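You operate a simulated robot arm through the tools that you are given. There is no shell and no other tool.

You run a simulated robot arm. Do the job below in one go: nothing can be reset, and whatever is moved stays where it is left.

Task
Set press B's feeder up: both guides to 380, feed 180 mm, every brass knob on 4.
Fine: leave line A as it is.

Only the result counts: the job must be done as asked and must still hold three seconds after the hand-in. Knocking over, shifting, dropping, spilling or breaking anything else fails it.

Robot
A 6-joint arm with a two-finger gripper, on a carriage that runs on a rail from [0.417, -0.001] to [-1.923, 0.006] (x, y) and turns from -193 to 139 degrees about z. Base frame: it is fixed where the carriage stands at the start and does not move with it; the origin is on the floor, on the carriage's upright axis, x ahead of it, y to its left, z up. Readings come in m, degrees, newtons and seconds.
Its first joint turns from -166.0 to 166.0 degrees. Places, roughly: wide line brake lever [-0.4, 2.4, 0.9]; wide line drain valve [0.4, 2.4, 0.9]; wide line drive knob [0.5, 2.3, 0.7]; wide line far knob [0.5, 2.4, 0.9]; wide line feed knob [0.6, 2.3, 0.8]; wide line felt lever [0.3, 2.3, 1]; wide line fill valve [0.2, 2.3, 0.8]; wide line lane four brass knob [0.1, 2.4, 0.9]; wide line lane one brass knob [0.2, 2.4, 1]; wide line lane three brass knob [0.2, 2.4, 0.9]; wide line lane two brass knob [0.1, 2.4, 1]; wide line near knob [0.6, 2.4, 0.9]; wide line oil knob [0.6, 2.3, 0.7]; wide line pinch lever [0.8, 2.3, 1]. Payload 2.54 kg.
Tool frame: the origin (TCP) lies between the finger pads and is the grasp point; the fingertips stand 0.023 m ahead of it; z points along the fingers, y is the line along which they close. The gripper opens to 0.126 m. The gripper's body begins 0.082 m behind the TCP.
Orientation is told as [roll, pitch, yaw] about the base's x, y, z axes, in that order, counted from this pose: with the fingers straight down and closing along the base's y, the tool's x points along the base's -x, its y along +y and its z along -z.

Tools
- The arm moves only by the tool drive_tool. Its argument "series" is a list that holds one entry, the list of rows, each a list of 7 numbers: the shift along the tool's x, y, z in units of 150 mm (1.0 is 150 mm), then the turn, a rotation vector about the tool's x, y, z in units of 180 degrees (1.0 is 180 degrees), then the opening in per cent of the stroke, from 0 (shut) to 100 (fully open). In form: [[[x, y, z, wx, wy, wz, grip], ...]]. A call has 1 to 20 rows; each row is the pose to reach, as a shift and turn from the pose commanded when the call began, along the tool's axes at that moment. A call with a number of a shift or a turn outside -1 to 1 is refused whole. Each row takes 0.2 s and may step no farther than 0.05 m and 8.6 degrees from the row before; otherwise, or with a gripper value out of range, the whole call is refused. Where a pose cannot be reached the arm comes as near as it can. A force on the tool above 40 N (or 10 N above the force at the start of the call, whichever is more), or a blocked arm, ends the call early, and 0.2 s more pass. Each finger halts on what it meets, pressing with about 38 N; the grip force reading is that of the motor and also rises with nothing between the fingers. The clock runs only during rows and for 0.2 s after the last one: add rows that repeat a pose to give the fingers time. The reply holds the time, the measured pose of the TCP, the force on the tool along the base axes, the opening and the grip force, in the units named above and with some noise, with the torque about the TCP (base axes, N m) and any sound that the robot's microphone picked up.
- Cameras (640 x 400 px; columns grow to the right, rows downward): "scene" is now at [0.0576, 0.1522, 1.4794]; the picture's right is [-0.44, -0.90, 0.00], its down [-0.62, 0.30, -0.72] and it looks along [0.65, -0.32, -0.69] (base axes); focal length 222 px, centre (320, 200). "wrist" rides on the gripper at [0.082, 0.014, -0.122] in the tool frame; the picture's right is [-0.17, 0.99, 0.00], its down [-0.79, -0.13, -0.60] and it looks along [-0.59, -0.10, 0.80] (tool axes); focal length 243 px, centre (320, 200). There is no depth. A picture from a camera that has moved, and an enlarged one, comes with that camera's place and axes in the base frame and with its lens. The place of the scene camera against the robot may be out by one fixed shift of up to 0.018 m in any direction.
- capture(camera): a new picture of that camera. It takes no simulated time.
- raise_lower(by): slides the trunk up (or, below 0, down) by that many m; the arm and the scene camera ride with it, the base frame stays. It gives what a move gives, with no picture.
- roll_base(legs): drives the robot by 1 to 6 legs, each [ahead, left, turn to the left] in m, m and degrees, along the robot's own axes; the way and the turn of a leg run together, so that a leg with both is an arc; at most 1.5 m and 180 degrees a leg. The arm and the cameras ride along, it lands a little off, and it stops where it bumps. It keeps to its track: a leg is cut to what the track allows. It gives what a move gives.
- aim_head(pan, tilt): turns the head with the scene camera to pan (to the left, within 120 degrees either way) and tilt (down, from -29 to 69), counted from straight ahead of the robot. It gives what a move gives.
- inspect(camera, box): a new picture of the part [left, top, right, bottom] of that camera's present view, enlarged. It takes no simulated time.
- job_done(): hands the job in; it is judged then, once.

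Nothing tells you exact positions but the pictures and the camera data. Unless the task says otherwise, let go and move clear before handing in.

The tools are called after "Request:" as a command line: name --argument value ..., lists and objects as JSON in quotes. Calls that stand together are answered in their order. drive_tool: Moves the arm, as the interface text tells. Its arguments: {"type":"object","properties":{"series":{"type":"array"}},"required":["series"]} The other tools are called the same way: raise_lower (by) slides the trunk up or down; roll_base (legs) drives the base; aim_head (pan, tilt) turns the head that bears the scene camera; capture (camera) takes a picture; inspect (camera, box) takes an enlarged picture of a part of a camera's view; job_done () hands the job in.

At the start:

```text
clock: 0.0
ee_pos: [0.382, -0.2802, 1.1398]
orientation: [0.0, 0.0, 0.0]
contact_force: [-0.2, 0.0, 0.1]
moment: [-0.04, -0.01, 0.01]
finger_gap: 0.126
grasp_force: 0.0
trunk travel left (down, up): [-0.3, 0.19]
robot x, y, heading: [0.0002, 0.0007, -0.2]
head pan, tilt: [-120.3, 47.2]
```

scene: 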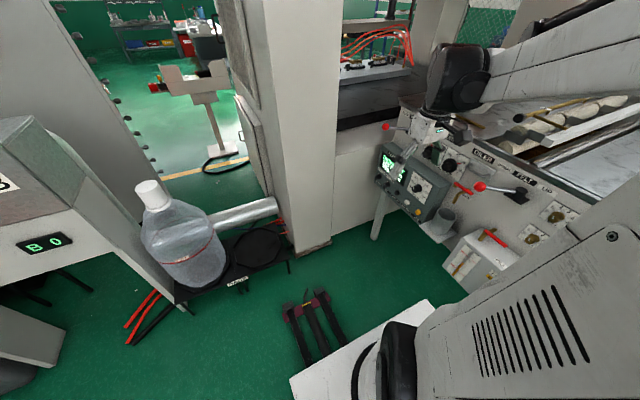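
wrist: 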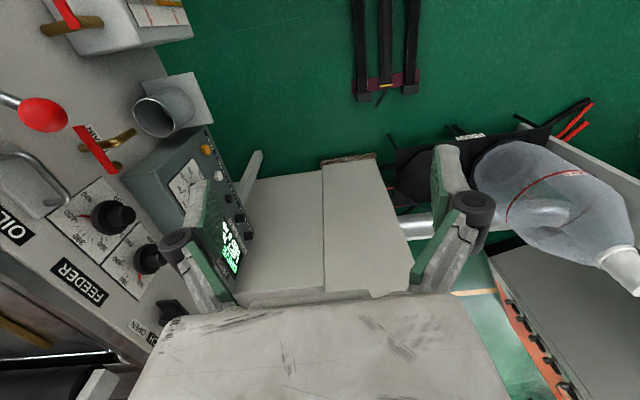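

I see a gray press with a feeder panel ahead of the robot, and a display reading "B 0" on a machine to the left. I need to look around to find out which line is which before touching anything.

Request:
inspect --camera "scene" --box '[360, 80, 600, 300]'

Request:
inspect --camera "wrist" --box '[0, 0, 320, 400]'

Request:
inspect --camera "scene" --box '[0, 0, 320, 300]'

```text
1.82 times, centred on (480, 190) of scene
camera zoom: at [0.0576, 0.1522, 1.4794], right [-0.44, -0.9, 0.0], down [-0.62, 0.3, -0.72], along [0.65, -0.32, -0.69], focal length 404 px, centre (29, 218)
```

zoom: 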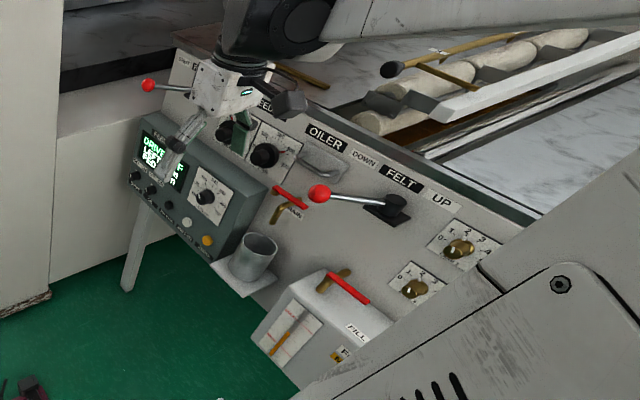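

```text
1.00 times, centred on (160, 200) of wrist (not enlarged: the box is as wide or as high as the picture)
camera zoom: at [0.3002, -0.2674, 1.2601], right [0.17, 0.99, 0.0], down [0.79, -0.13, 0.6], along [0.59, -0.1, -0.8], focal length 243 px, centre (480, 200)
```

zoom: 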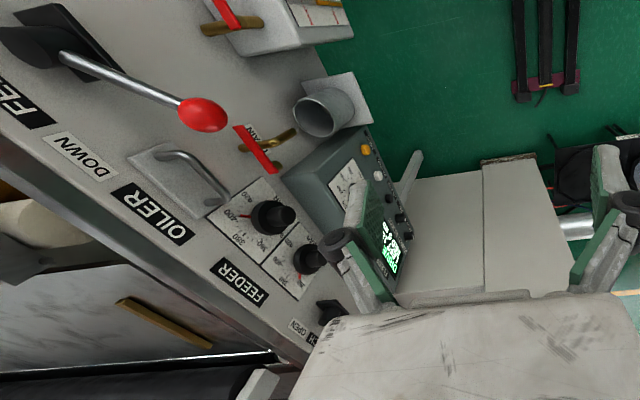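

```text
1.33 times, centred on (160, 150) of scene
camera zoom: at [0.0576, 0.1522, 1.4794], right [-0.44, -0.9, 0.0], down [-0.62, 0.3, -0.72], along [0.65, -0.32, -0.69], focal length 296 px, centre (533, 267)
```

zoom: 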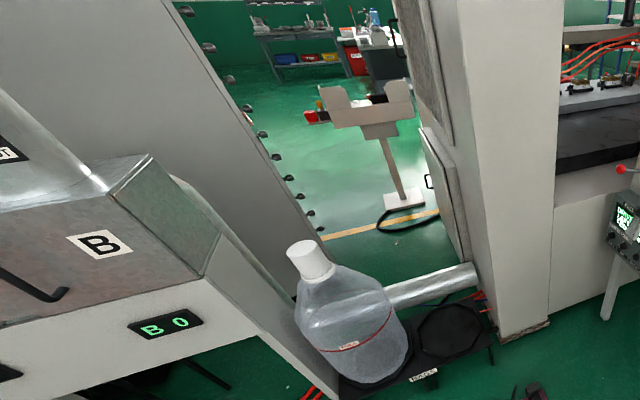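

The picture shows a "B" sign to the left and another feeder panel to the right, so I will turn the head to survey both lines.

Request:
aim_head --pan -60 --tilt 30

Request:
capture --camera "scene"

Request:
aim_head --pan 0 --tilt 30

Request:
capture --camera "scene"

Request:
aim_head --pan 60 --tilt 30

Request:
capture --camera "scene"

Request:
aim_head --pan 120 --tilt 30

Request:
capture --camera "scene"

```text
clock: 1.3
ee_pos: [0.3813, -0.2804, 1.1381]
orientation: [0.0, 0.0, 0.0]
contact_force: [-0.2, 1.1, -0.2]
moment: [0.02, 0.04, -0.03]
finger_gap: 0.1262
grasp_force: 0.0
trunk travel left (down, up): [-0.3, 0.19]
robot x, y, heading: [-0.0004, -0.0002, -0.2]
head pan, tilt: [-60.0, 30.0]
```

```text
taken
camera scene: at [0.0626, 0.1493, 1.4926], right [-0.44, -0.9, 0.0], down [-0.51, 0.25, -0.82], along [0.74, -0.36, -0.57], focal length 222 px, centre (320, 200)
```

scene: 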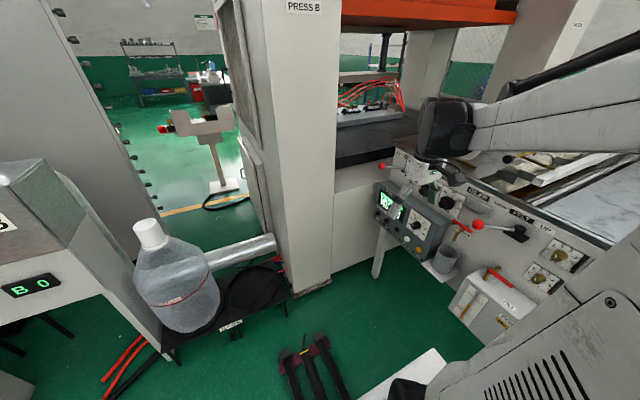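

```text
clock: 2.6
ee_pos: [0.3805, -0.2805, 1.1375]
orientation: [0.0, 0.0, 0.0]
contact_force: [0.8, 0.4, 0.2]
moment: [-0.01, -0.01, -0.04]
finger_gap: 0.1259
grasp_force: 0.1
trunk travel left (down, up): [-0.3, 0.19]
robot x, y, heading: [0.0, 0.0024, 0.1]
head pan, tilt: [0.0, 30.0]
```

```text
taken
camera scene: at [0.074, 0.1882, 1.5003], right [0.0, -1.0, 0.0], down [-0.5, 0.0, -0.87], along [0.87, 0.0, -0.5], focal length 222 px, centre (320, 200)
```

scene: 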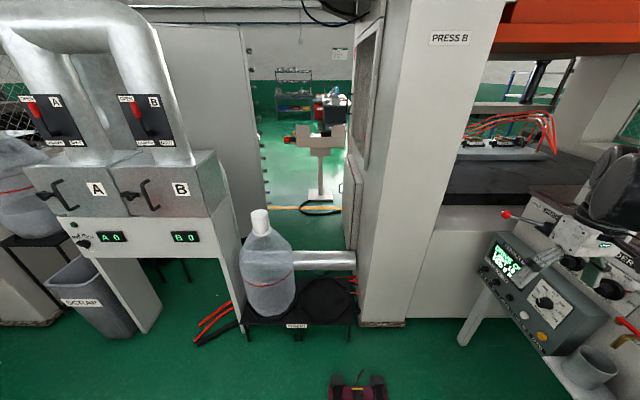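

```text
clock: 3.9
ee_pos: [0.3816, -0.2792, 1.1383]
orientation: [0.0, 0.0, 0.1]
contact_force: [-0.4, -0.7, -0.5]
moment: [0.01, -0.01, -0.01]
finger_gap: 0.1261
grasp_force: 0.0
trunk travel left (down, up): [-0.3, 0.19]
robot x, y, heading: [0.0045, -0.0025, 0.1]
head pan, tilt: [60.0, 30.0]
```

```text
taken
camera scene: at [0.0289, 0.2665, 1.5003], right [0.87, -0.5, 0.0], down [-0.25, -0.43, -0.87], along [0.43, 0.75, -0.5], focal length 222 px, centre (320, 200)
```

scene: 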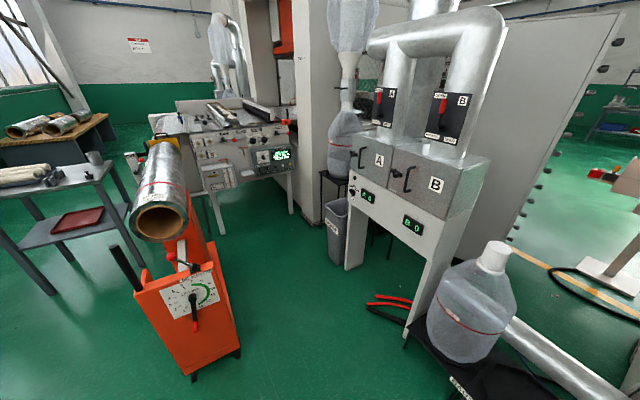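

```text
clock: 5.2
ee_pos: [0.3821, -0.28, 1.1391]
orientation: [0.1, -0.1, 0.0]
contact_force: [0.8, -0.4, -0.3]
moment: [0.03, -0.02, -0.01]
finger_gap: 0.1261
grasp_force: 0.1
trunk travel left (down, up): [-0.3, 0.19]
robot x, y, heading: [0.0028, 0.0014, 0.0]
head pan, tilt: [120.0, 30.0]
```

```text
taken
camera scene: at [-0.0616, 0.2665, 1.5003], right [0.87, 0.5, 0.0], down [0.25, -0.43, -0.87], along [-0.43, 0.75, -0.5], focal length 222 px, centre (320, 200)
```

scene: 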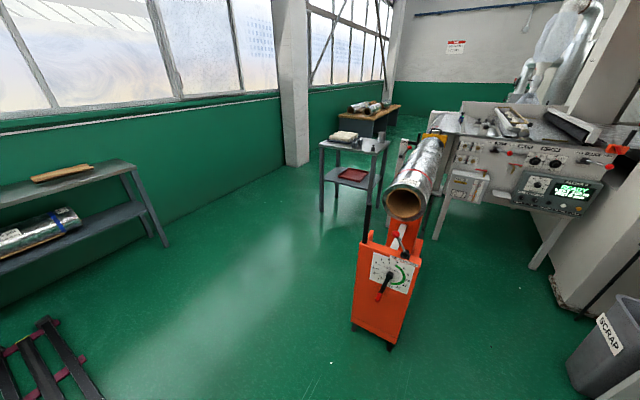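

The near press on the right carries the sign "PRESS B"; another line stands in the distance at y≈2.4. I'll zoom in on signs and displays to confirm which is which.

Request:
inspect --camera "scene" --box '[420, 80, 640, 300]'

Request:
aim_head --pan 80 --tilt 10

Request:
capture --camera "scene"

Request:
inspect --camera "scene" --box '[200, 100, 500, 300]'

```text
1.82 times, centred on (530, 190) of scene
camera zoom: at [-0.0616, 0.2665, 1.5003], right [0.87, 0.5, 0.0], down [0.25, -0.43, -0.87], along [-0.43, 0.75, -0.5], focal length 404 px, centre (-62, 218)
```

zoom: 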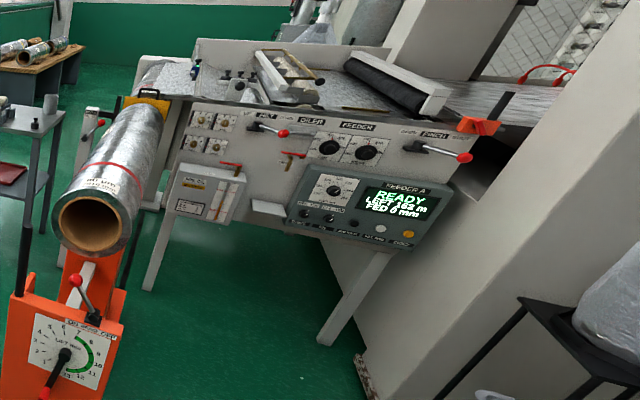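

```text
clock: 6.3
ee_pos: [0.381, -0.2803, 1.1384]
orientation: [0.1, 0.0, 0.0]
contact_force: [-0.8, -0.2, 0.3]
moment: [0.01, 0.01, -0.02]
finger_gap: 0.1259
grasp_force: 0.1
trunk travel left (down, up): [-0.3, 0.19]
robot x, y, heading: [-0.0007, -0.0013, -0.1]
head pan, tilt: [80.0, 10.0]
```

```text
taken
camera scene: at [-0.0003, 0.2797, 1.5326], right [0.98, -0.17, 0.0], down [-0.03, -0.17, -0.98], along [0.17, 0.97, -0.17], focal length 222 px, centre (320, 200)
```

scene: 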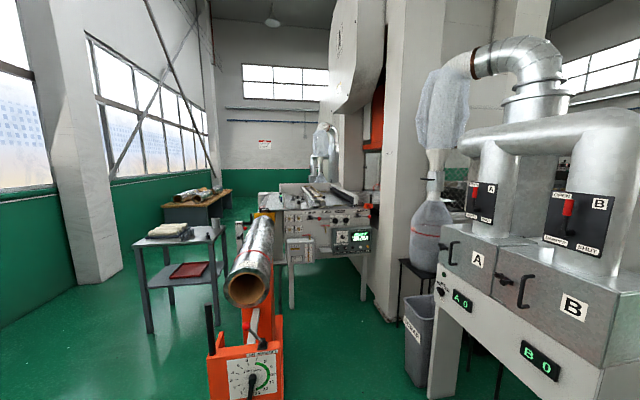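

```text
2.00 times, centred on (350, 200) of scene
camera zoom: at [-0.0003, 0.2797, 1.5326], right [0.98, -0.17, 0.0], down [-0.03, -0.17, -0.98], along [0.17, 0.97, -0.17], focal length 444 px, centre (260, 200)
```

zoom: 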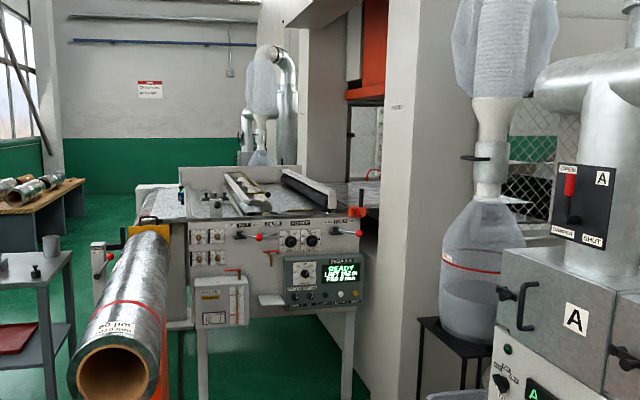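

Feeder A is the far panel (the "wide line" in the list), so press B's feeder is the near panel at about y≈-0.64. The head is blocked toward the right, so I'll lift the trunk a little, turn the carriage right in small steps and look.

Request:
raise_lower --by 0.12

Request:
aim_head --pan -26 --tilt 20

Request:
capture --camera "scene"

Request:
capture --camera "wrist"

```text
clock: 7.8
ee_pos: [0.3821, -0.2813, 1.258]
orientation: [0.1, 0.1, 0.0]
contact_force: [-0.2, -0.3, -0.6]
moment: [0.0, -0.01, -0.03]
finger_gap: 0.1259
grasp_force: 0.1
trunk travel left (down, up): [-0.42, 0.07]
robot x, y, heading: [-0.0007, -0.0046, 0.0]
head pan, tilt: [80.0, 10.0]
```

```text
clock: 9.6
ee_pos: [0.382, -0.28, 1.258]
orientation: [0.0, 0.0, 0.1]
contact_force: [0.3, 0.4, -0.1]
moment: [0.04, 0.02, -0.01]
finger_gap: 0.126
grasp_force: 0.1
trunk travel left (down, up): [-0.42, 0.07]
robot x, y, heading: [-0.0002, 0.0013, -0.0]
head pan, tilt: [-26.0, 20.0]
```

```text
taken
camera scene: at [0.0678, 0.1483, 1.6365], right [-0.43, -0.9, 0.0], down [-0.31, 0.15, -0.94], along [0.85, -0.4, -0.34], focal length 222 px, centre (320, 200)
```

scene: 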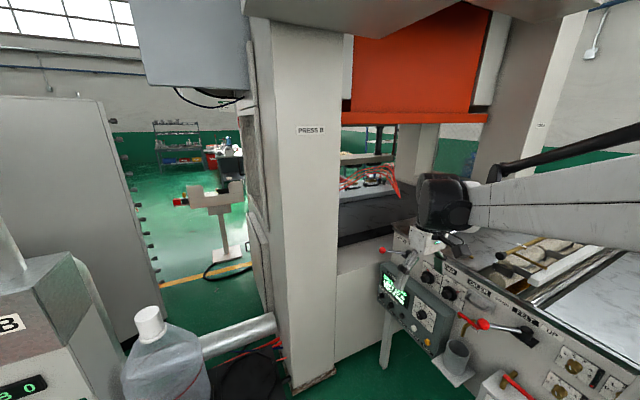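

```text
taken
camera wrist: at [0.3002, -0.2674, 1.3801], right [0.17, 0.99, 0.0], down [0.79, -0.13, 0.6], along [0.59, -0.1, -0.8], focal length 243 px, centre (320, 200)
```

wrist: 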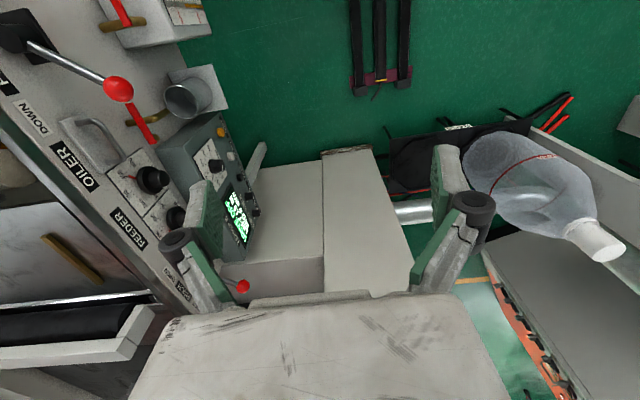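

The view matches my estimate: panel B lies to the right with display, feeder knobs, oiler, felt lever and brass knobs. I'll turn the carriage right by 30° with the arm high and look again.

Request:
roll_base --legs '[[0, 0, -30]]'

Request:
capture --camera "scene"

```text
clock: 11.5
ee_pos: [0.1919, -0.4337, 1.259]
orientation: [0.0, 0.0, -29.8]
contact_force: [0.5, -0.2, 0.6]
moment: [-0.02, 0.03, 0.0]
finger_gap: 0.126
grasp_force: 0.0
trunk travel left (down, up): [-0.42, 0.07]
robot x, y, heading: [-0.0012, -0.0017, -29.9]
head pan, tilt: [-26.0, 20.0]
```

```text
taken
camera scene: at [0.1388, 0.0951, 1.6364], right [-0.82, -0.57, 0.0], down [-0.2, 0.28, -0.94], along [0.54, -0.77, -0.34], focal length 222 px, centre (320, 200)
```

scene: 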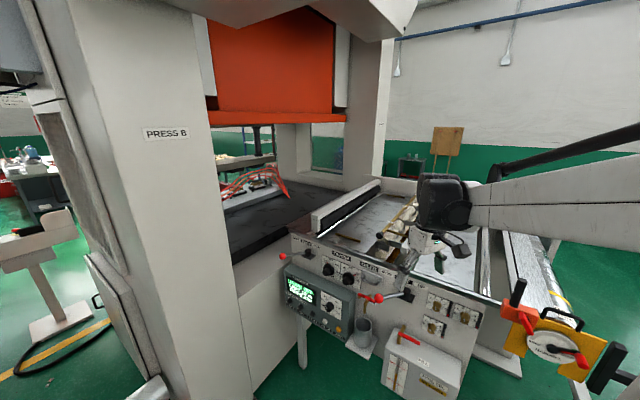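

Now all of feeder B is in view: display/drive box, two FEEDER knobs, oiler, felt lever, four brass knobs, fill box and the unwinder brake. I'll zoom in on the details.

Request:
inspect --camera "scene" --box '[260, 220, 380, 360]'

Request:
inspect --camera "scene" --box '[360, 260, 500, 400]'

Request:
inspect --camera "scene" --box '[480, 230, 640, 400]'

Request:
capture --camera "wrist"

```text
2.86 times, centred on (320, 290) of scene
camera zoom: at [0.1388, 0.0951, 1.6364], right [-0.82, -0.57, 0.0], down [-0.2, 0.28, -0.94], along [0.54, -0.77, -0.34], focal length 634 px, centre (320, -57)
```

zoom: 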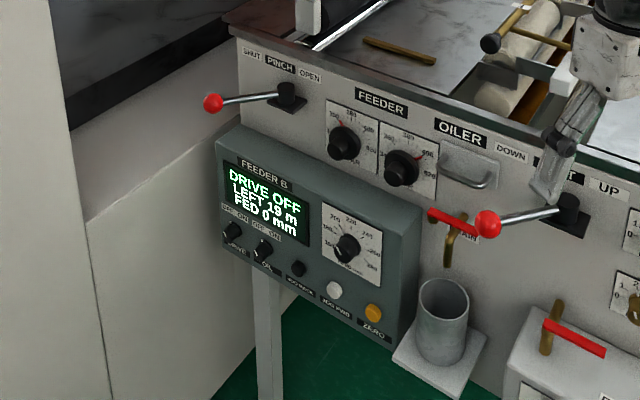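

```text
2.86 times, centred on (430, 330) of scene
camera zoom: at [0.1388, 0.0951, 1.6364], right [-0.82, -0.57, 0.0], down [-0.2, 0.28, -0.94], along [0.54, -0.77, -0.34], focal length 634 px, centre (6, -171)
```

zoom: 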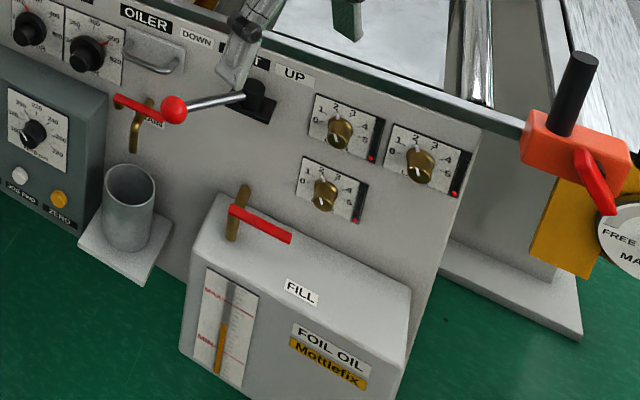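

```text
2.35 times, centred on (560, 315) of scene
camera zoom: at [0.1388, 0.0951, 1.6364], right [-0.82, -0.57, 0.0], down [-0.2, 0.28, -0.94], along [0.54, -0.77, -0.34], focal length 522 px, centre (-245, -71)
```

zoom: 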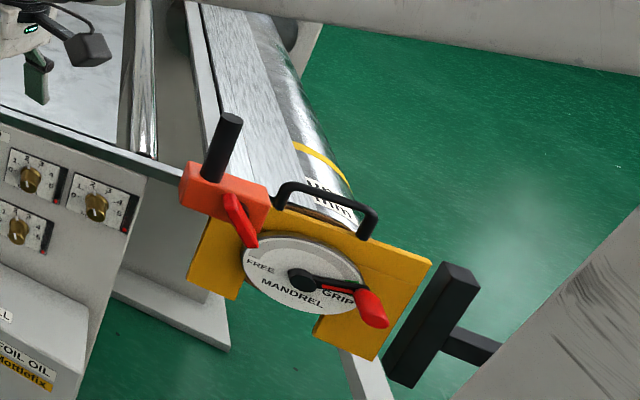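

```text
taken
camera wrist: at [0.128, -0.3812, 1.3801], right [0.63, 0.77, 0.0], down [0.62, -0.51, 0.6], along [0.46, -0.38, -0.8], focal length 243 px, centre (320, 200)
```

wrist: 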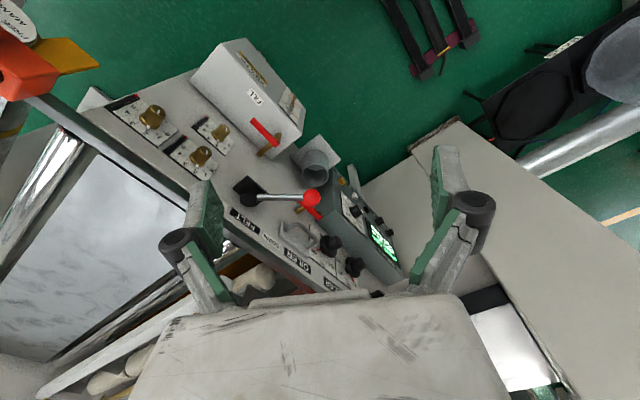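

Feeder B has three brass lane knobs, two FEEDER guide knobs and a feed dial on the display box. I'll turn a further 30° right to view the panel more squarely and measure positions.

Request:
roll_base --legs '[[0, 0, -30]]'

Request:
aim_head --pan -10 --tilt 40

Request:
capture --camera "scene"

Request:
capture --camera "wrist"

```text
clock: 13.3
ee_pos: [-0.0464, -0.4689, 1.2585]
orientation: [0.0, -0.1, -59.3]
contact_force: [0.2, -0.4, 0.3]
moment: [-0.02, -0.01, 0.02]
finger_gap: 0.1258
grasp_force: 0.1
trunk travel left (down, up): [-0.42, 0.07]
robot x, y, heading: [-0.0005, 0.0018, -59.2]
head pan, tilt: [-26.0, 20.0]
```

```text
clock: 14.2
ee_pos: [-0.0478, -0.4718, 1.2585]
orientation: [0.0, 0.0, -59.3]
contact_force: [-1.1, -0.4, 0.2]
moment: [-0.03, -0.04, -0.03]
finger_gap: 0.1259
grasp_force: 0.1
trunk travel left (down, up): [-0.42, 0.07]
robot x, y, heading: [0.0007, 0.0002, -59.4]
head pan, tilt: [-10.0, 40.0]
```

```text
taken
camera scene: at [0.1954, 0.0277, 1.605], right [-0.94, -0.35, 0.0], down [-0.23, 0.6, -0.77], along [0.27, -0.72, -0.64], focal length 222 px, centre (320, 200)
```

scene: 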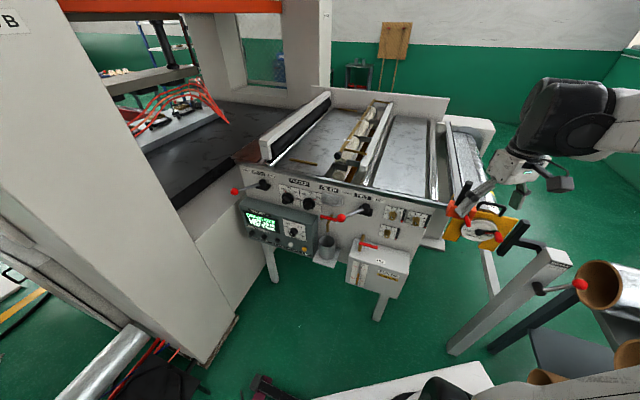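

```text
taken
camera wrist: at [-0.076, -0.3946, 1.3801], right [0.93, 0.36, 0.0], down [0.29, -0.75, 0.6], along [0.22, -0.56, -0.8], focal length 243 px, centre (320, 200)
```

wrist: 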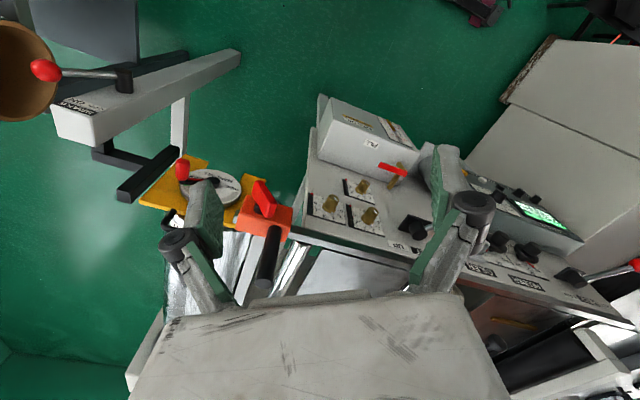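

Panel B is now seen nearly square on. I'll zoom in for the dials and get pixel positions for triangulation.

Request:
inspect --camera "scene" --box '[225, 160, 335, 270]'

Request:
inspect --camera "scene" --box '[330, 170, 450, 310]'

Request:
inspect --camera "wrist" --box '[280, 80, 440, 260]'

```text
3.64 times, centred on (280, 215) of scene
camera zoom: at [0.1954, 0.0277, 1.605], right [-0.94, -0.35, 0.0], down [-0.23, 0.6, -0.77], along [0.27, -0.72, -0.64], focal length 807 px, centre (466, 146)
```

zoom: 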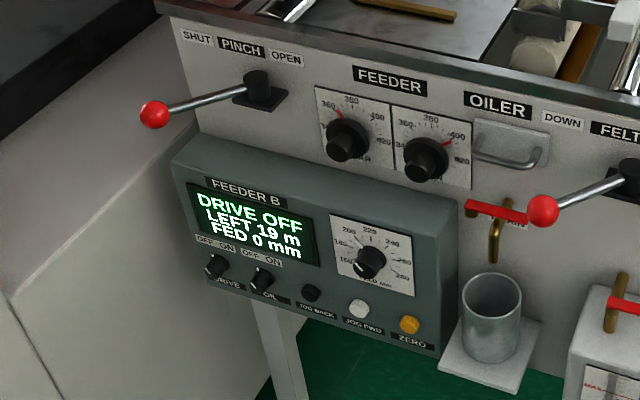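

```text
2.86 times, centred on (390, 240) of scene
camera zoom: at [0.1954, 0.0277, 1.605], right [-0.94, -0.35, 0.0], down [-0.23, 0.6, -0.77], along [0.27, -0.72, -0.64], focal length 634 px, centre (120, 86)
```

zoom: 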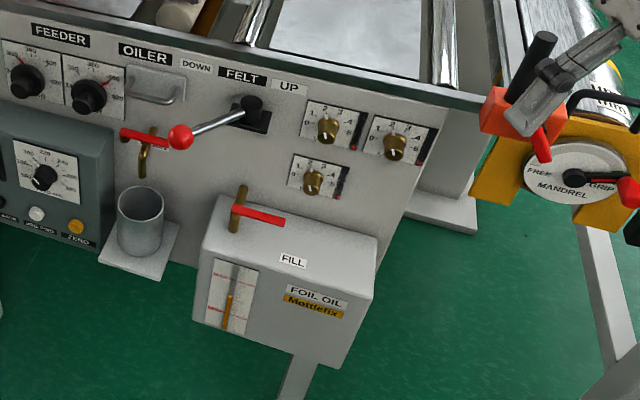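

```text
2.22 times, centred on (360, 170) of wrist
camera zoom: at [-0.076, -0.3946, 1.3801], right [0.93, 0.36, 0.0], down [0.29, -0.75, 0.6], along [0.22, -0.56, -0.8], focal length 539 px, centre (231, 267)
```

zoom: 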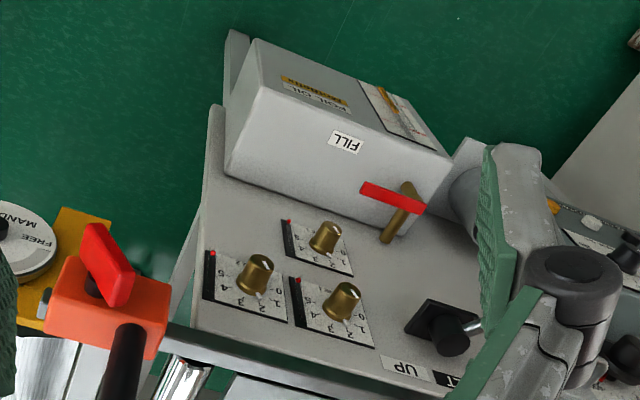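

I triangulated the brass knobs to about (0.15,-0.67,0.98), (0.06,-0.67,0.98), (0.15,-0.67,0.87), the guide knobs near (0.63,-0.67,0.93) and (0.52,-0.67,0.93), and the feed dial near (0.58,-0.63,0.78). I'll shift the carriage to about x=-0.3 with the arm high, so the arm has room to point horizontally at the brass knobs.

Request:
roll_base --legs '[[-0.153, -0.258, 0]]'

Request:
capture --camera "scene"

Request:
capture --camera "wrist"

```text
clock: 16.2
ee_pos: [-0.3407, -0.4702, 1.2591]
orientation: [0.0, 0.1, -59.4]
contact_force: [-0.5, 0.0, -0.5]
moment: [0.01, -0.04, -0.01]
finger_gap: 0.1258
grasp_force: 0.1
trunk travel left (down, up): [-0.42, 0.07]
robot x, y, heading: [-0.2947, 0.0017, -59.4]
head pan, tilt: [-10.0, 40.0]
```

```text
taken
camera scene: at [-0.0986, 0.0287, 1.605], right [-0.94, -0.35, 0.0], down [-0.23, 0.6, -0.77], along [0.27, -0.72, -0.64], focal length 222 px, centre (320, 200)
```

scene: 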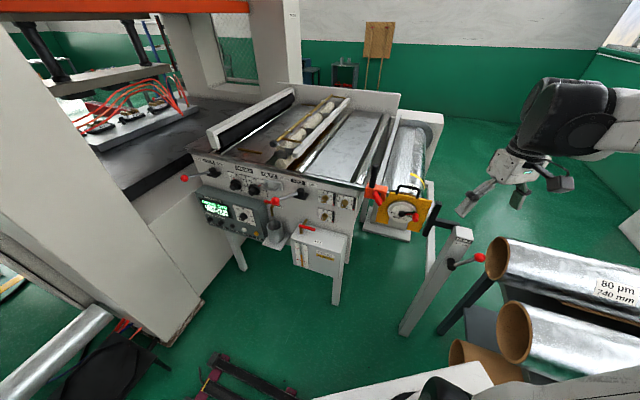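

```text
taken
camera wrist: at [-0.3699, -0.3937, 1.3801], right [0.93, 0.36, 0.0], down [0.29, -0.75, 0.6], along [0.22, -0.56, -0.8], focal length 243 px, centre (320, 200)
```

wrist: 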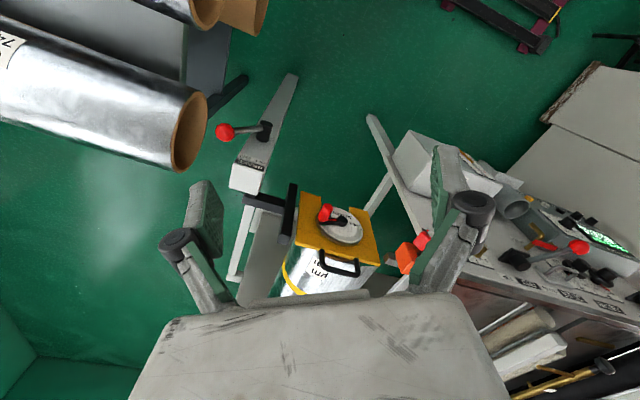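

The larger baseline lets me refine positions; I'll zoom in from here.

Request:
inspect --camera "scene" --box '[270, 150, 390, 290]'

Request:
inspect --camera "scene" --box '[170, 140, 290, 260]'

Request:
inspect --camera "scene" --box '[350, 150, 490, 290]'

```text
2.86 times, centred on (330, 220) of scene
camera zoom: at [-0.0986, 0.0287, 1.605], right [-0.94, -0.35, 0.0], down [-0.23, 0.6, -0.77], along [0.27, -0.72, -0.64], focal length 634 px, centre (291, 143)
```

zoom: 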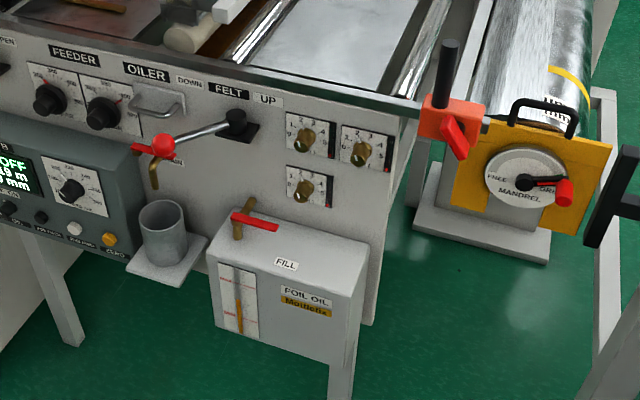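

```text
3.33 times, centred on (230, 200) of scene
camera zoom: at [-0.0986, 0.0287, 1.605], right [-0.94, -0.35, 0.0], down [-0.23, 0.6, -0.77], along [0.27, -0.72, -0.64], focal length 740 px, centre (620, 200)
```

zoom: 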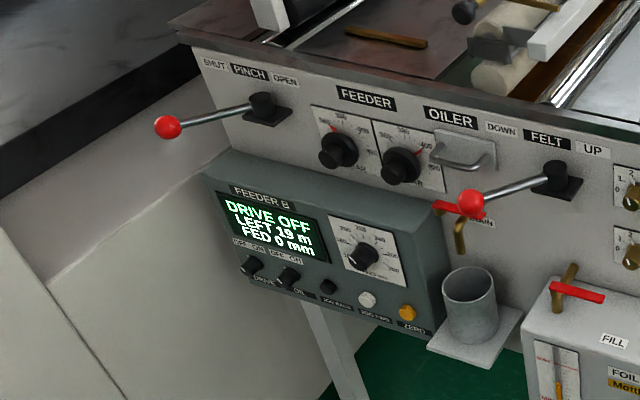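

```text
2.86 times, centred on (420, 220) of scene
camera zoom: at [-0.0986, 0.0287, 1.605], right [-0.94, -0.35, 0.0], down [-0.23, 0.6, -0.77], along [0.27, -0.72, -0.64], focal length 634 px, centre (34, 143)
```

zoom: 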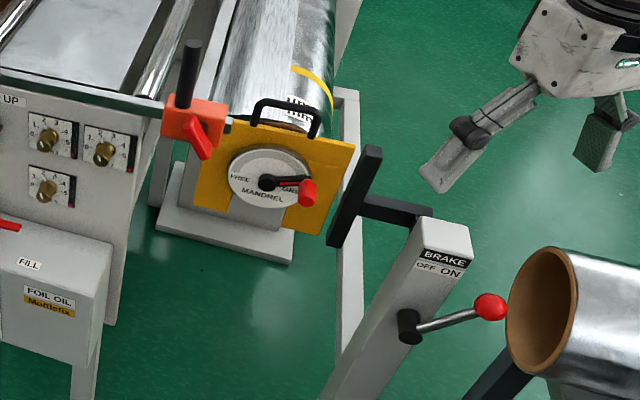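

Positions agree within about a centimetre. I'll turn the carriage left by 50° (arm still high), so that the arm sits left of the brass knobs and can tip forward to point at the panel.

Request:
roll_base --legs '[[0, 0, 50]]'

Request:
aim_head --pan -26 --tilt 35

Request:
capture --camera "scene"

```text
clock: 18.9
ee_pos: [0.0438, -0.3316, 1.2583]
orientation: [0.0, 0.0, -8.4]
contact_force: [-0.4, -0.5, 0.0]
moment: [-0.02, -0.02, -0.02]
finger_gap: 0.126
grasp_force: 0.1
trunk travel left (down, up): [-0.42, 0.07]
robot x, y, heading: [-0.2938, 0.0006, -8.4]
head pan, tilt: [-10.0, 40.0]
```

```text
clock: 19.7
ee_pos: [0.0431, -0.3318, 1.259]
orientation: [0.1, 0.0, -8.4]
contact_force: [-0.9, -0.3, 0.1]
moment: [0.0, 0.01, 0.03]
finger_gap: 0.126
grasp_force: 0.0
trunk travel left (down, up): [-0.42, 0.07]
robot x, y, heading: [-0.2925, 0.0015, -8.4]
head pan, tilt: [-26.0, 35.0]
```

```text
taken
camera scene: at [-0.2074, 0.141, 1.6122], right [-0.56, -0.83, 0.0], down [-0.48, 0.32, -0.82], along [0.68, -0.45, -0.58], focal length 222 px, centre (320, 200)
```

scene: 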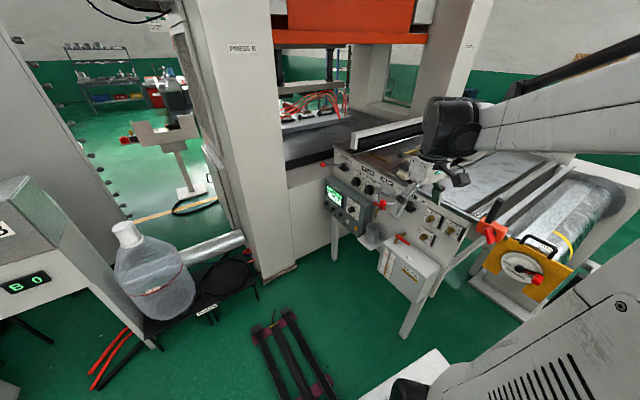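

Now I'll tip the tool forward to point at panel B (along -y), moving to about (0.15,-0.42,1.12), well clear of the panel.

Request:
drive_tool --series '[[[-0.066, -0.04, 0.077, 0.0416, -0.0031, -0.0031, 100], [-0.132, -0.079, 0.155, 0.0832, -0.0061, -0.0061, 100], [-0.198, -0.119, 0.232, 0.1248, -0.0092, -0.0092, 100], [-0.264, -0.159, 0.309, 0.1663, -0.0122, -0.0122, 100], [-0.33, -0.198, 0.386, 0.2079, -0.0153, -0.0153, 100], [-0.396, -0.238, 0.464, 0.2495, -0.0184, -0.0184, 100], [-0.461, -0.278, 0.541, 0.2911, -0.0214, -0.0214, 100], [-0.527, -0.317, 0.618, 0.3327, -0.0245, -0.0245, 100], [-0.593, -0.357, 0.695, 0.3743, -0.0275, -0.0275, 100], [-0.659, -0.397, 0.773, 0.4158, -0.0306, -0.0306, 100], [-0.725, -0.436, 0.85, 0.4574, -0.0336, -0.0336, 100], [-0.791, -0.476, 0.927, 0.499, -0.0367, -0.0367, 100]]]'

Request:
capture --camera "wrist"

Request:
capture --camera "scene"

```text
clock: 22.3
ee_pos: [0.1709, -0.4279, 1.147]
orientation: [-90.0, 0.0, 0.0]
contact_force: [-0.2, 1.1, 0.1]
moment: [0.0, 0.03, 0.03]
finger_gap: 0.1257
grasp_force: 0.0
out of reach, approached as far as the arm can: row 11, 12
trunk travel left (down, up): [-0.42, 0.07]
robot x, y, heading: [-0.2944, -0.0003, -8.1]
head pan, tilt: [-26.0, 35.0]
```

```text
taken
camera wrist: at [0.0888, -0.3074, 1.1332], right [0.17, 0.0, -0.99], down [0.79, 0.6, 0.13], along [0.59, -0.8, 0.1], focal length 243 px, centre (320, 200)
```

wrist: 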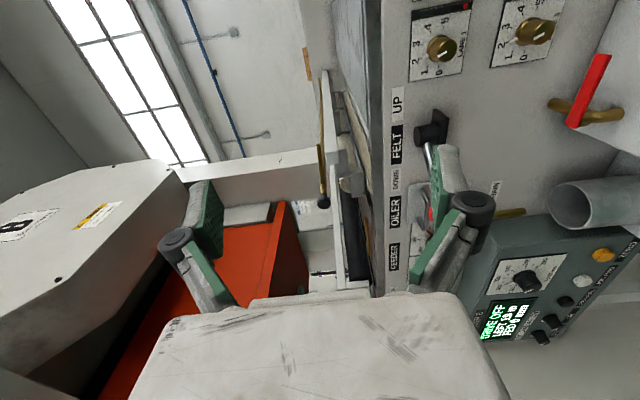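

```text
taken
camera scene: at [-0.2075, 0.14, 1.6125], right [-0.56, -0.83, 0.0], down [-0.47, 0.32, -0.82], along [0.68, -0.46, -0.57], focal length 222 px, centre (320, 200)
```

scene: 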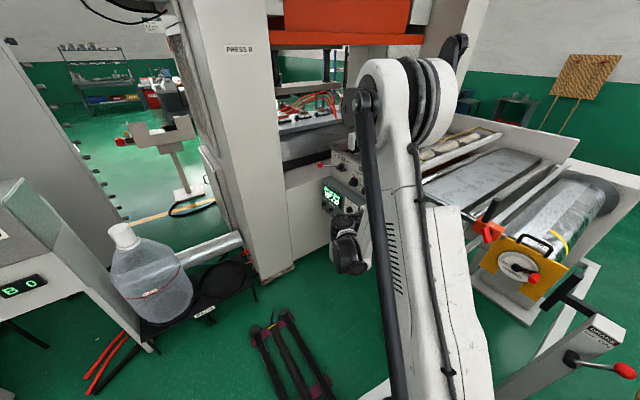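

The tool now points straight at the panel at (0.17,-0.43,1.15); the last rows were at the edge of the arm's range. I'll lower the trunk so that the hand comes level with the knobs.

Request:
raise_lower --by -0.15

Request:
capture --camera "wrist"

Request:
capture --camera "scene"

```text
clock: 24.0
ee_pos: [0.1692, -0.4288, 0.9971]
orientation: [-90.0, 0.0, -0.1]
contact_force: [0.8, -1.1, -0.3]
moment: [0.02, -0.02, 0.0]
finger_gap: 0.1256
grasp_force: 0.0
trunk travel left (down, up): [-0.27, 0.22]
robot x, y, heading: [-0.2973, -0.0022, -8.4]
head pan, tilt: [-26.0, 35.0]
```

```text
taken
camera wrist: at [0.0882, -0.3073, 0.9836], right [0.17, 0.0, -0.99], down [0.79, 0.6, 0.13], along [0.59, -0.8, 0.1], focal length 243 px, centre (320, 200)
```

wrist: 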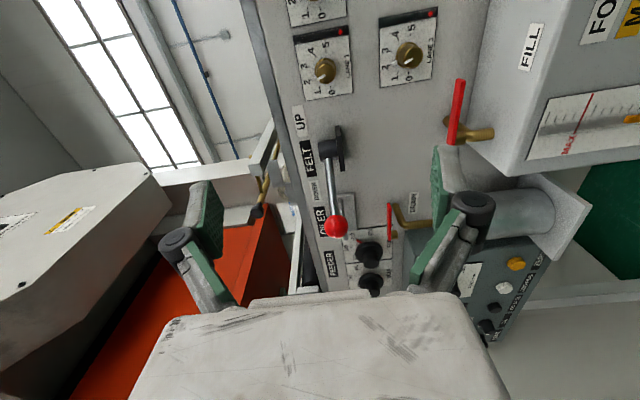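

```text
taken
camera scene: at [-0.208, 0.1401, 1.4626], right [-0.56, -0.83, 0.0], down [-0.47, 0.32, -0.82], along [0.68, -0.46, -0.57], focal length 222 px, centre (320, 200)
```

scene: 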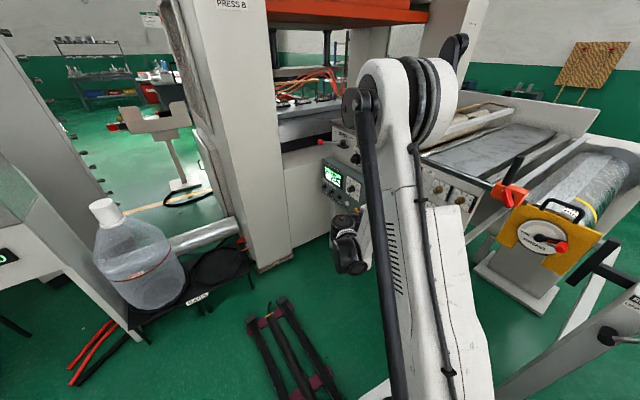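

The hand is level with the top brass knobs now. I'll zoom in with the wrist camera to read the dials.

Request:
inspect --camera "wrist" --box '[280, 0, 480, 120]'

Request:
inspect --camera "wrist" --box '[280, 180, 560, 300]'

Request:
inspect --camera "wrist" --box '[420, 40, 640, 200]'

```text
3.20 times, centred on (380, 60) of wrist
camera zoom: at [0.0882, -0.3073, 0.9836], right [0.17, 0.0, -0.99], down [0.79, 0.6, 0.13], along [0.59, -0.8, 0.1], focal length 776 px, centre (128, 648)
```

zoom: 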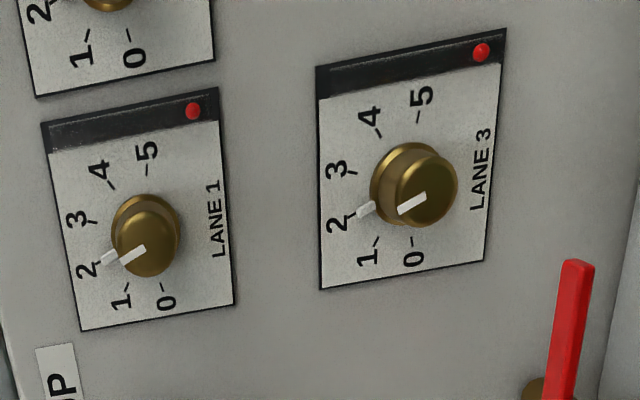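

```text
2.29 times, centred on (420, 240) of wrist
camera zoom: at [0.0882, -0.3073, 0.9836], right [0.17, 0.0, -0.99], down [0.79, 0.6, 0.13], along [0.59, -0.8, 0.1], focal length 555 px, centre (91, 109)
```

zoom: 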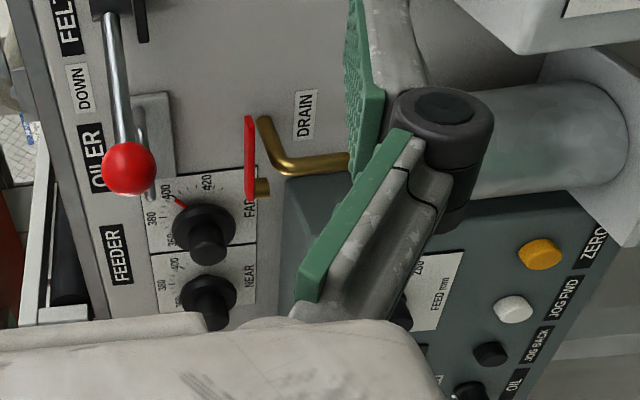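

```text
2.50 times, centred on (530, 120) of wrist
camera zoom: at [0.0882, -0.3073, 0.9836], right [0.17, 0.0, -0.99], down [0.79, 0.6, 0.13], along [0.59, -0.8, 0.1], focal length 606 px, centre (-205, 400)
```

zoom: 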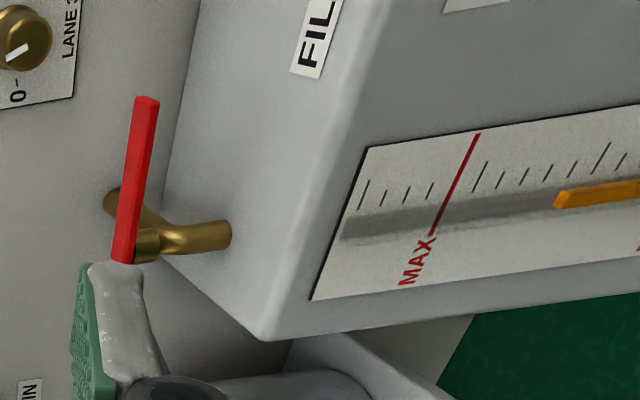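

Lane 1 and Lane 3 read 2; the dial runs from 0 on the left over the top to 5 on the right. I'll make a small forward test move to see where the commanded pose stands.

Request:
drive_tool --series '[[[0, 0, 0.2, 0, 0, 0, 100], [0, 0, 0.4, 0, 0, 0, 100]]]'

Request:
capture --camera "wrist"

```text
clock: 24.6
ee_pos: [0.1694, -0.4871, 0.9951]
orientation: [-90.0, 0.0, -0.2]
contact_force: [-0.5, 0.7, -0.9]
moment: [0.02, 0.01, 0.0]
finger_gap: 0.1259
grasp_force: 0.0
trunk travel left (down, up): [-0.27, 0.22]
robot x, y, heading: [-0.2941, -0.0007, -8.6]
head pan, tilt: [-26.0, 35.0]
```

```text
taken
camera wrist: at [0.0882, -0.3661, 0.9822], right [0.17, 0.0, -0.99], down [0.79, 0.6, 0.13], along [0.59, -0.8, 0.1], focal length 243 px, centre (320, 200)
```

wrist: 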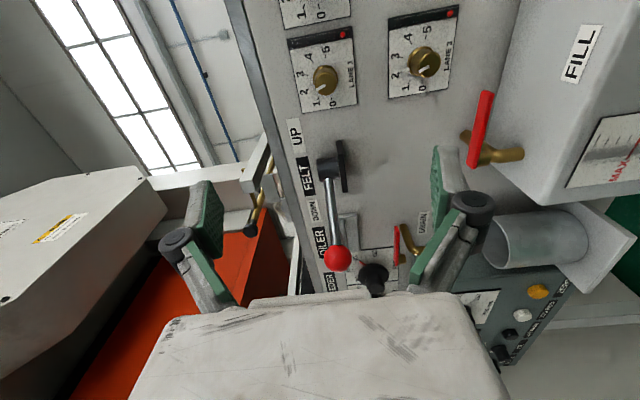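

The arm follows accurately. I'll shift toward the brass knobs to view all three from close by.

Request:
drive_tool --series '[[[0.23, 0.03, 0.1, 0, 0, 0, 100], [0.467, 0.067, 0.2, 0, 0, 0, 100]]]'

Request:
capture --camera "wrist"

Request:
inspect --camera "wrist" --box '[240, 60, 500, 220]'

```text
clock: 25.2
ee_pos: [0.1081, -0.5248, 0.9998]
orientation: [-89.8, 0.0, -0.1]
contact_force: [0.1, 0.0, 0.1]
moment: [0.01, 0.0, -0.01]
finger_gap: 0.126
grasp_force: 0.1
out of reach, approached as far as the arm can: row 2
trunk travel left (down, up): [-0.27, 0.22]
robot x, y, heading: [-0.2953, -0.0024, -8.5]
head pan, tilt: [-26.0, 35.0]
```

```text
taken
camera wrist: at [0.0272, -0.4044, 0.9857], right [0.17, 0.0, -0.99], down [0.79, 0.6, 0.13], along [0.59, -0.8, 0.1], focal length 243 px, centre (320, 200)
```

wrist: 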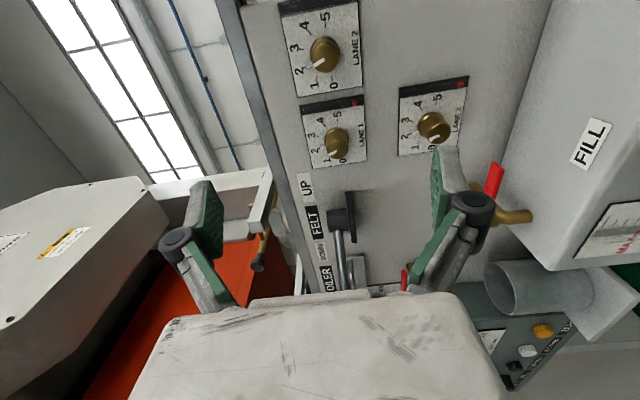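

```text
2.46 times, centred on (370, 140) of wrist
camera zoom: at [0.0272, -0.4044, 0.9857], right [0.17, 0.0, -0.99], down [0.79, 0.6, 0.13], along [0.59, -0.8, 0.1], focal length 597 px, centre (197, 348)
```

zoom: 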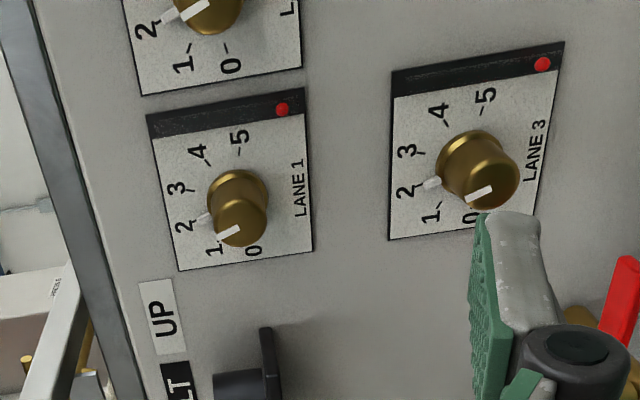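

The arm is near its inner limit here, so I'll pull back and shift the carriage about 0.2 m further from the knobs to give it room.

Request:
drive_tool --series '[[[-0.1, 0, -0.25, 0, 0, 0, 100], [-0.25, 0, -0.5, 0, 0, 0, 100], [-0.4, 0, -0.7, 0, 0, 0, 100]]]'

Request:
roll_base --legs '[[-0.1978, -0.0296, 0]]'

Request:
capture --camera "scene"

Request:
capture --camera "wrist"

```text
clock: 26.0
ee_pos: [0.17, -0.4201, 0.9998]
orientation: [-89.9, 0.1, -0.1]
contact_force: [0.8, -0.2, -0.4]
moment: [-0.05, 0.0, 0.0]
finger_gap: 0.126
grasp_force: 0.0
out of reach, approached as far as the arm can: row 1, 2
trunk travel left (down, up): [-0.27, 0.22]
robot x, y, heading: [-0.2907, 0.003, -8.4]
head pan, tilt: [-26.0, 35.0]
```

```text
clock: 27.6
ee_pos: [-0.0297, -0.4207, 1.0007]
orientation: [-89.9, 0.0, 0.0]
contact_force: [0.0, 0.7, 0.2]
moment: [-0.02, 0.03, 0.0]
finger_gap: 0.1259
grasp_force: 0.1
trunk travel left (down, up): [-0.27, 0.22]
robot x, y, heading: [-0.4928, 0.0037, -8.3]
head pan, tilt: [-26.0, 35.0]
```

```text
taken
camera scene: at [-0.4087, 0.1409, 1.4625], right [-0.56, -0.83, 0.0], down [-0.47, 0.32, -0.82], along [0.68, -0.46, -0.57], focal length 222 px, centre (320, 200)
```

scene: 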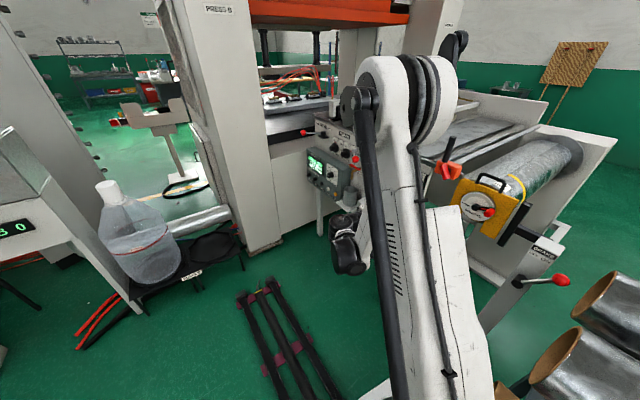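

```text
taken
camera wrist: at [-0.1112, -0.2996, 0.9864], right [0.17, 0.0, -0.99], down [0.79, 0.6, 0.13], along [0.59, -0.8, 0.1], focal length 243 px, centre (320, 200)
```

wrist: 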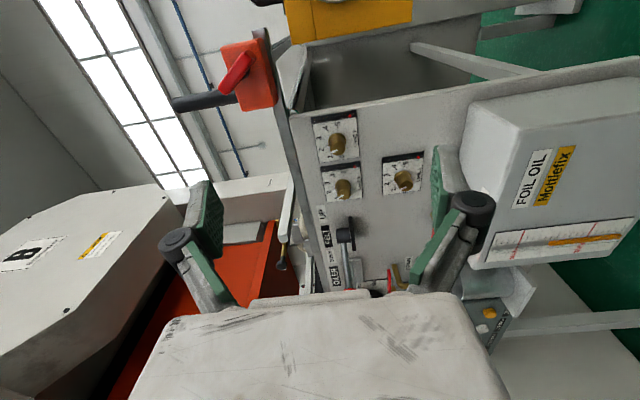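

The arm has room now. I'll advance toward Lane 1's knob in steps, staying short of the panel.

Request:
drive_tool --series '[[[-0.25, 0.025, 0.15, 0, 0, 0, 100], [-0.5, 0.05, 0.3, 0, 0, 0, 100], [-0.75, 0.075, 0.45, 0, 0, 0, 100], [-1.0, 0.1, 0.6, 0, 0, 0, 100]]]'

Request:
capture --camera "wrist"

Request:
inspect --camera "wrist" --box '[240, 60, 480, 210]'

```text
clock: 28.6
ee_pos: [0.1206, -0.5077, 0.9856]
orientation: [-89.9, 0.1, 0.1]
contact_force: [-0.2, 0.4, -0.2]
moment: [0.02, -0.02, 0.01]
finger_gap: 0.1258
grasp_force: 0.0
trunk travel left (down, up): [-0.27, 0.22]
robot x, y, heading: [-0.4959, -0.0023, -8.5]
head pan, tilt: [-26.0, 35.0]
```

```text
taken
camera wrist: at [0.0394, -0.388, 0.9716], right [0.17, 0.0, -0.99], down [0.79, 0.6, 0.13], along [0.59, -0.8, 0.1], focal length 243 px, centre (320, 200)
```

wrist: 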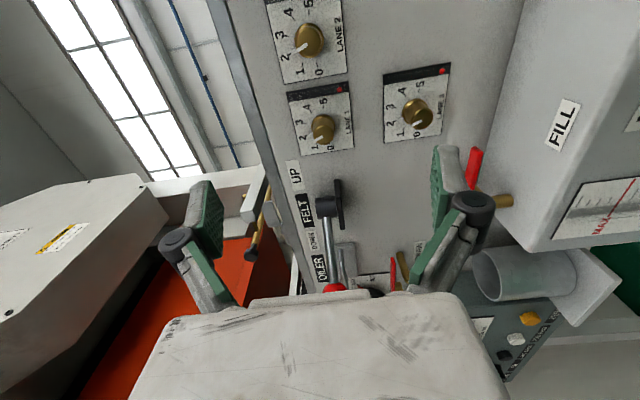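

```text
2.67 times, centred on (360, 135) of wrist
camera zoom: at [0.0394, -0.388, 0.9716], right [0.17, 0.0, -0.99], down [0.79, 0.6, 0.13], along [0.59, -0.8, 0.1], focal length 647 px, centre (213, 373)
```

zoom: 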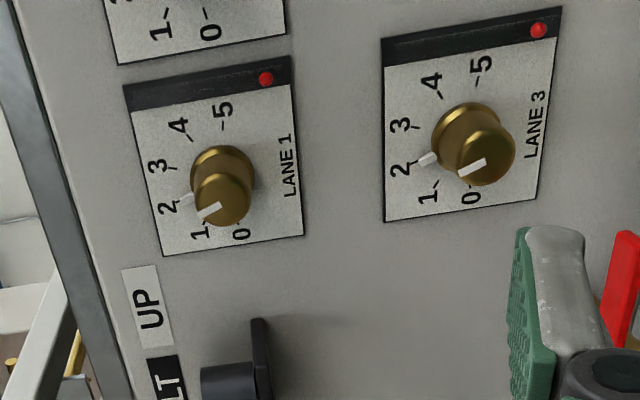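

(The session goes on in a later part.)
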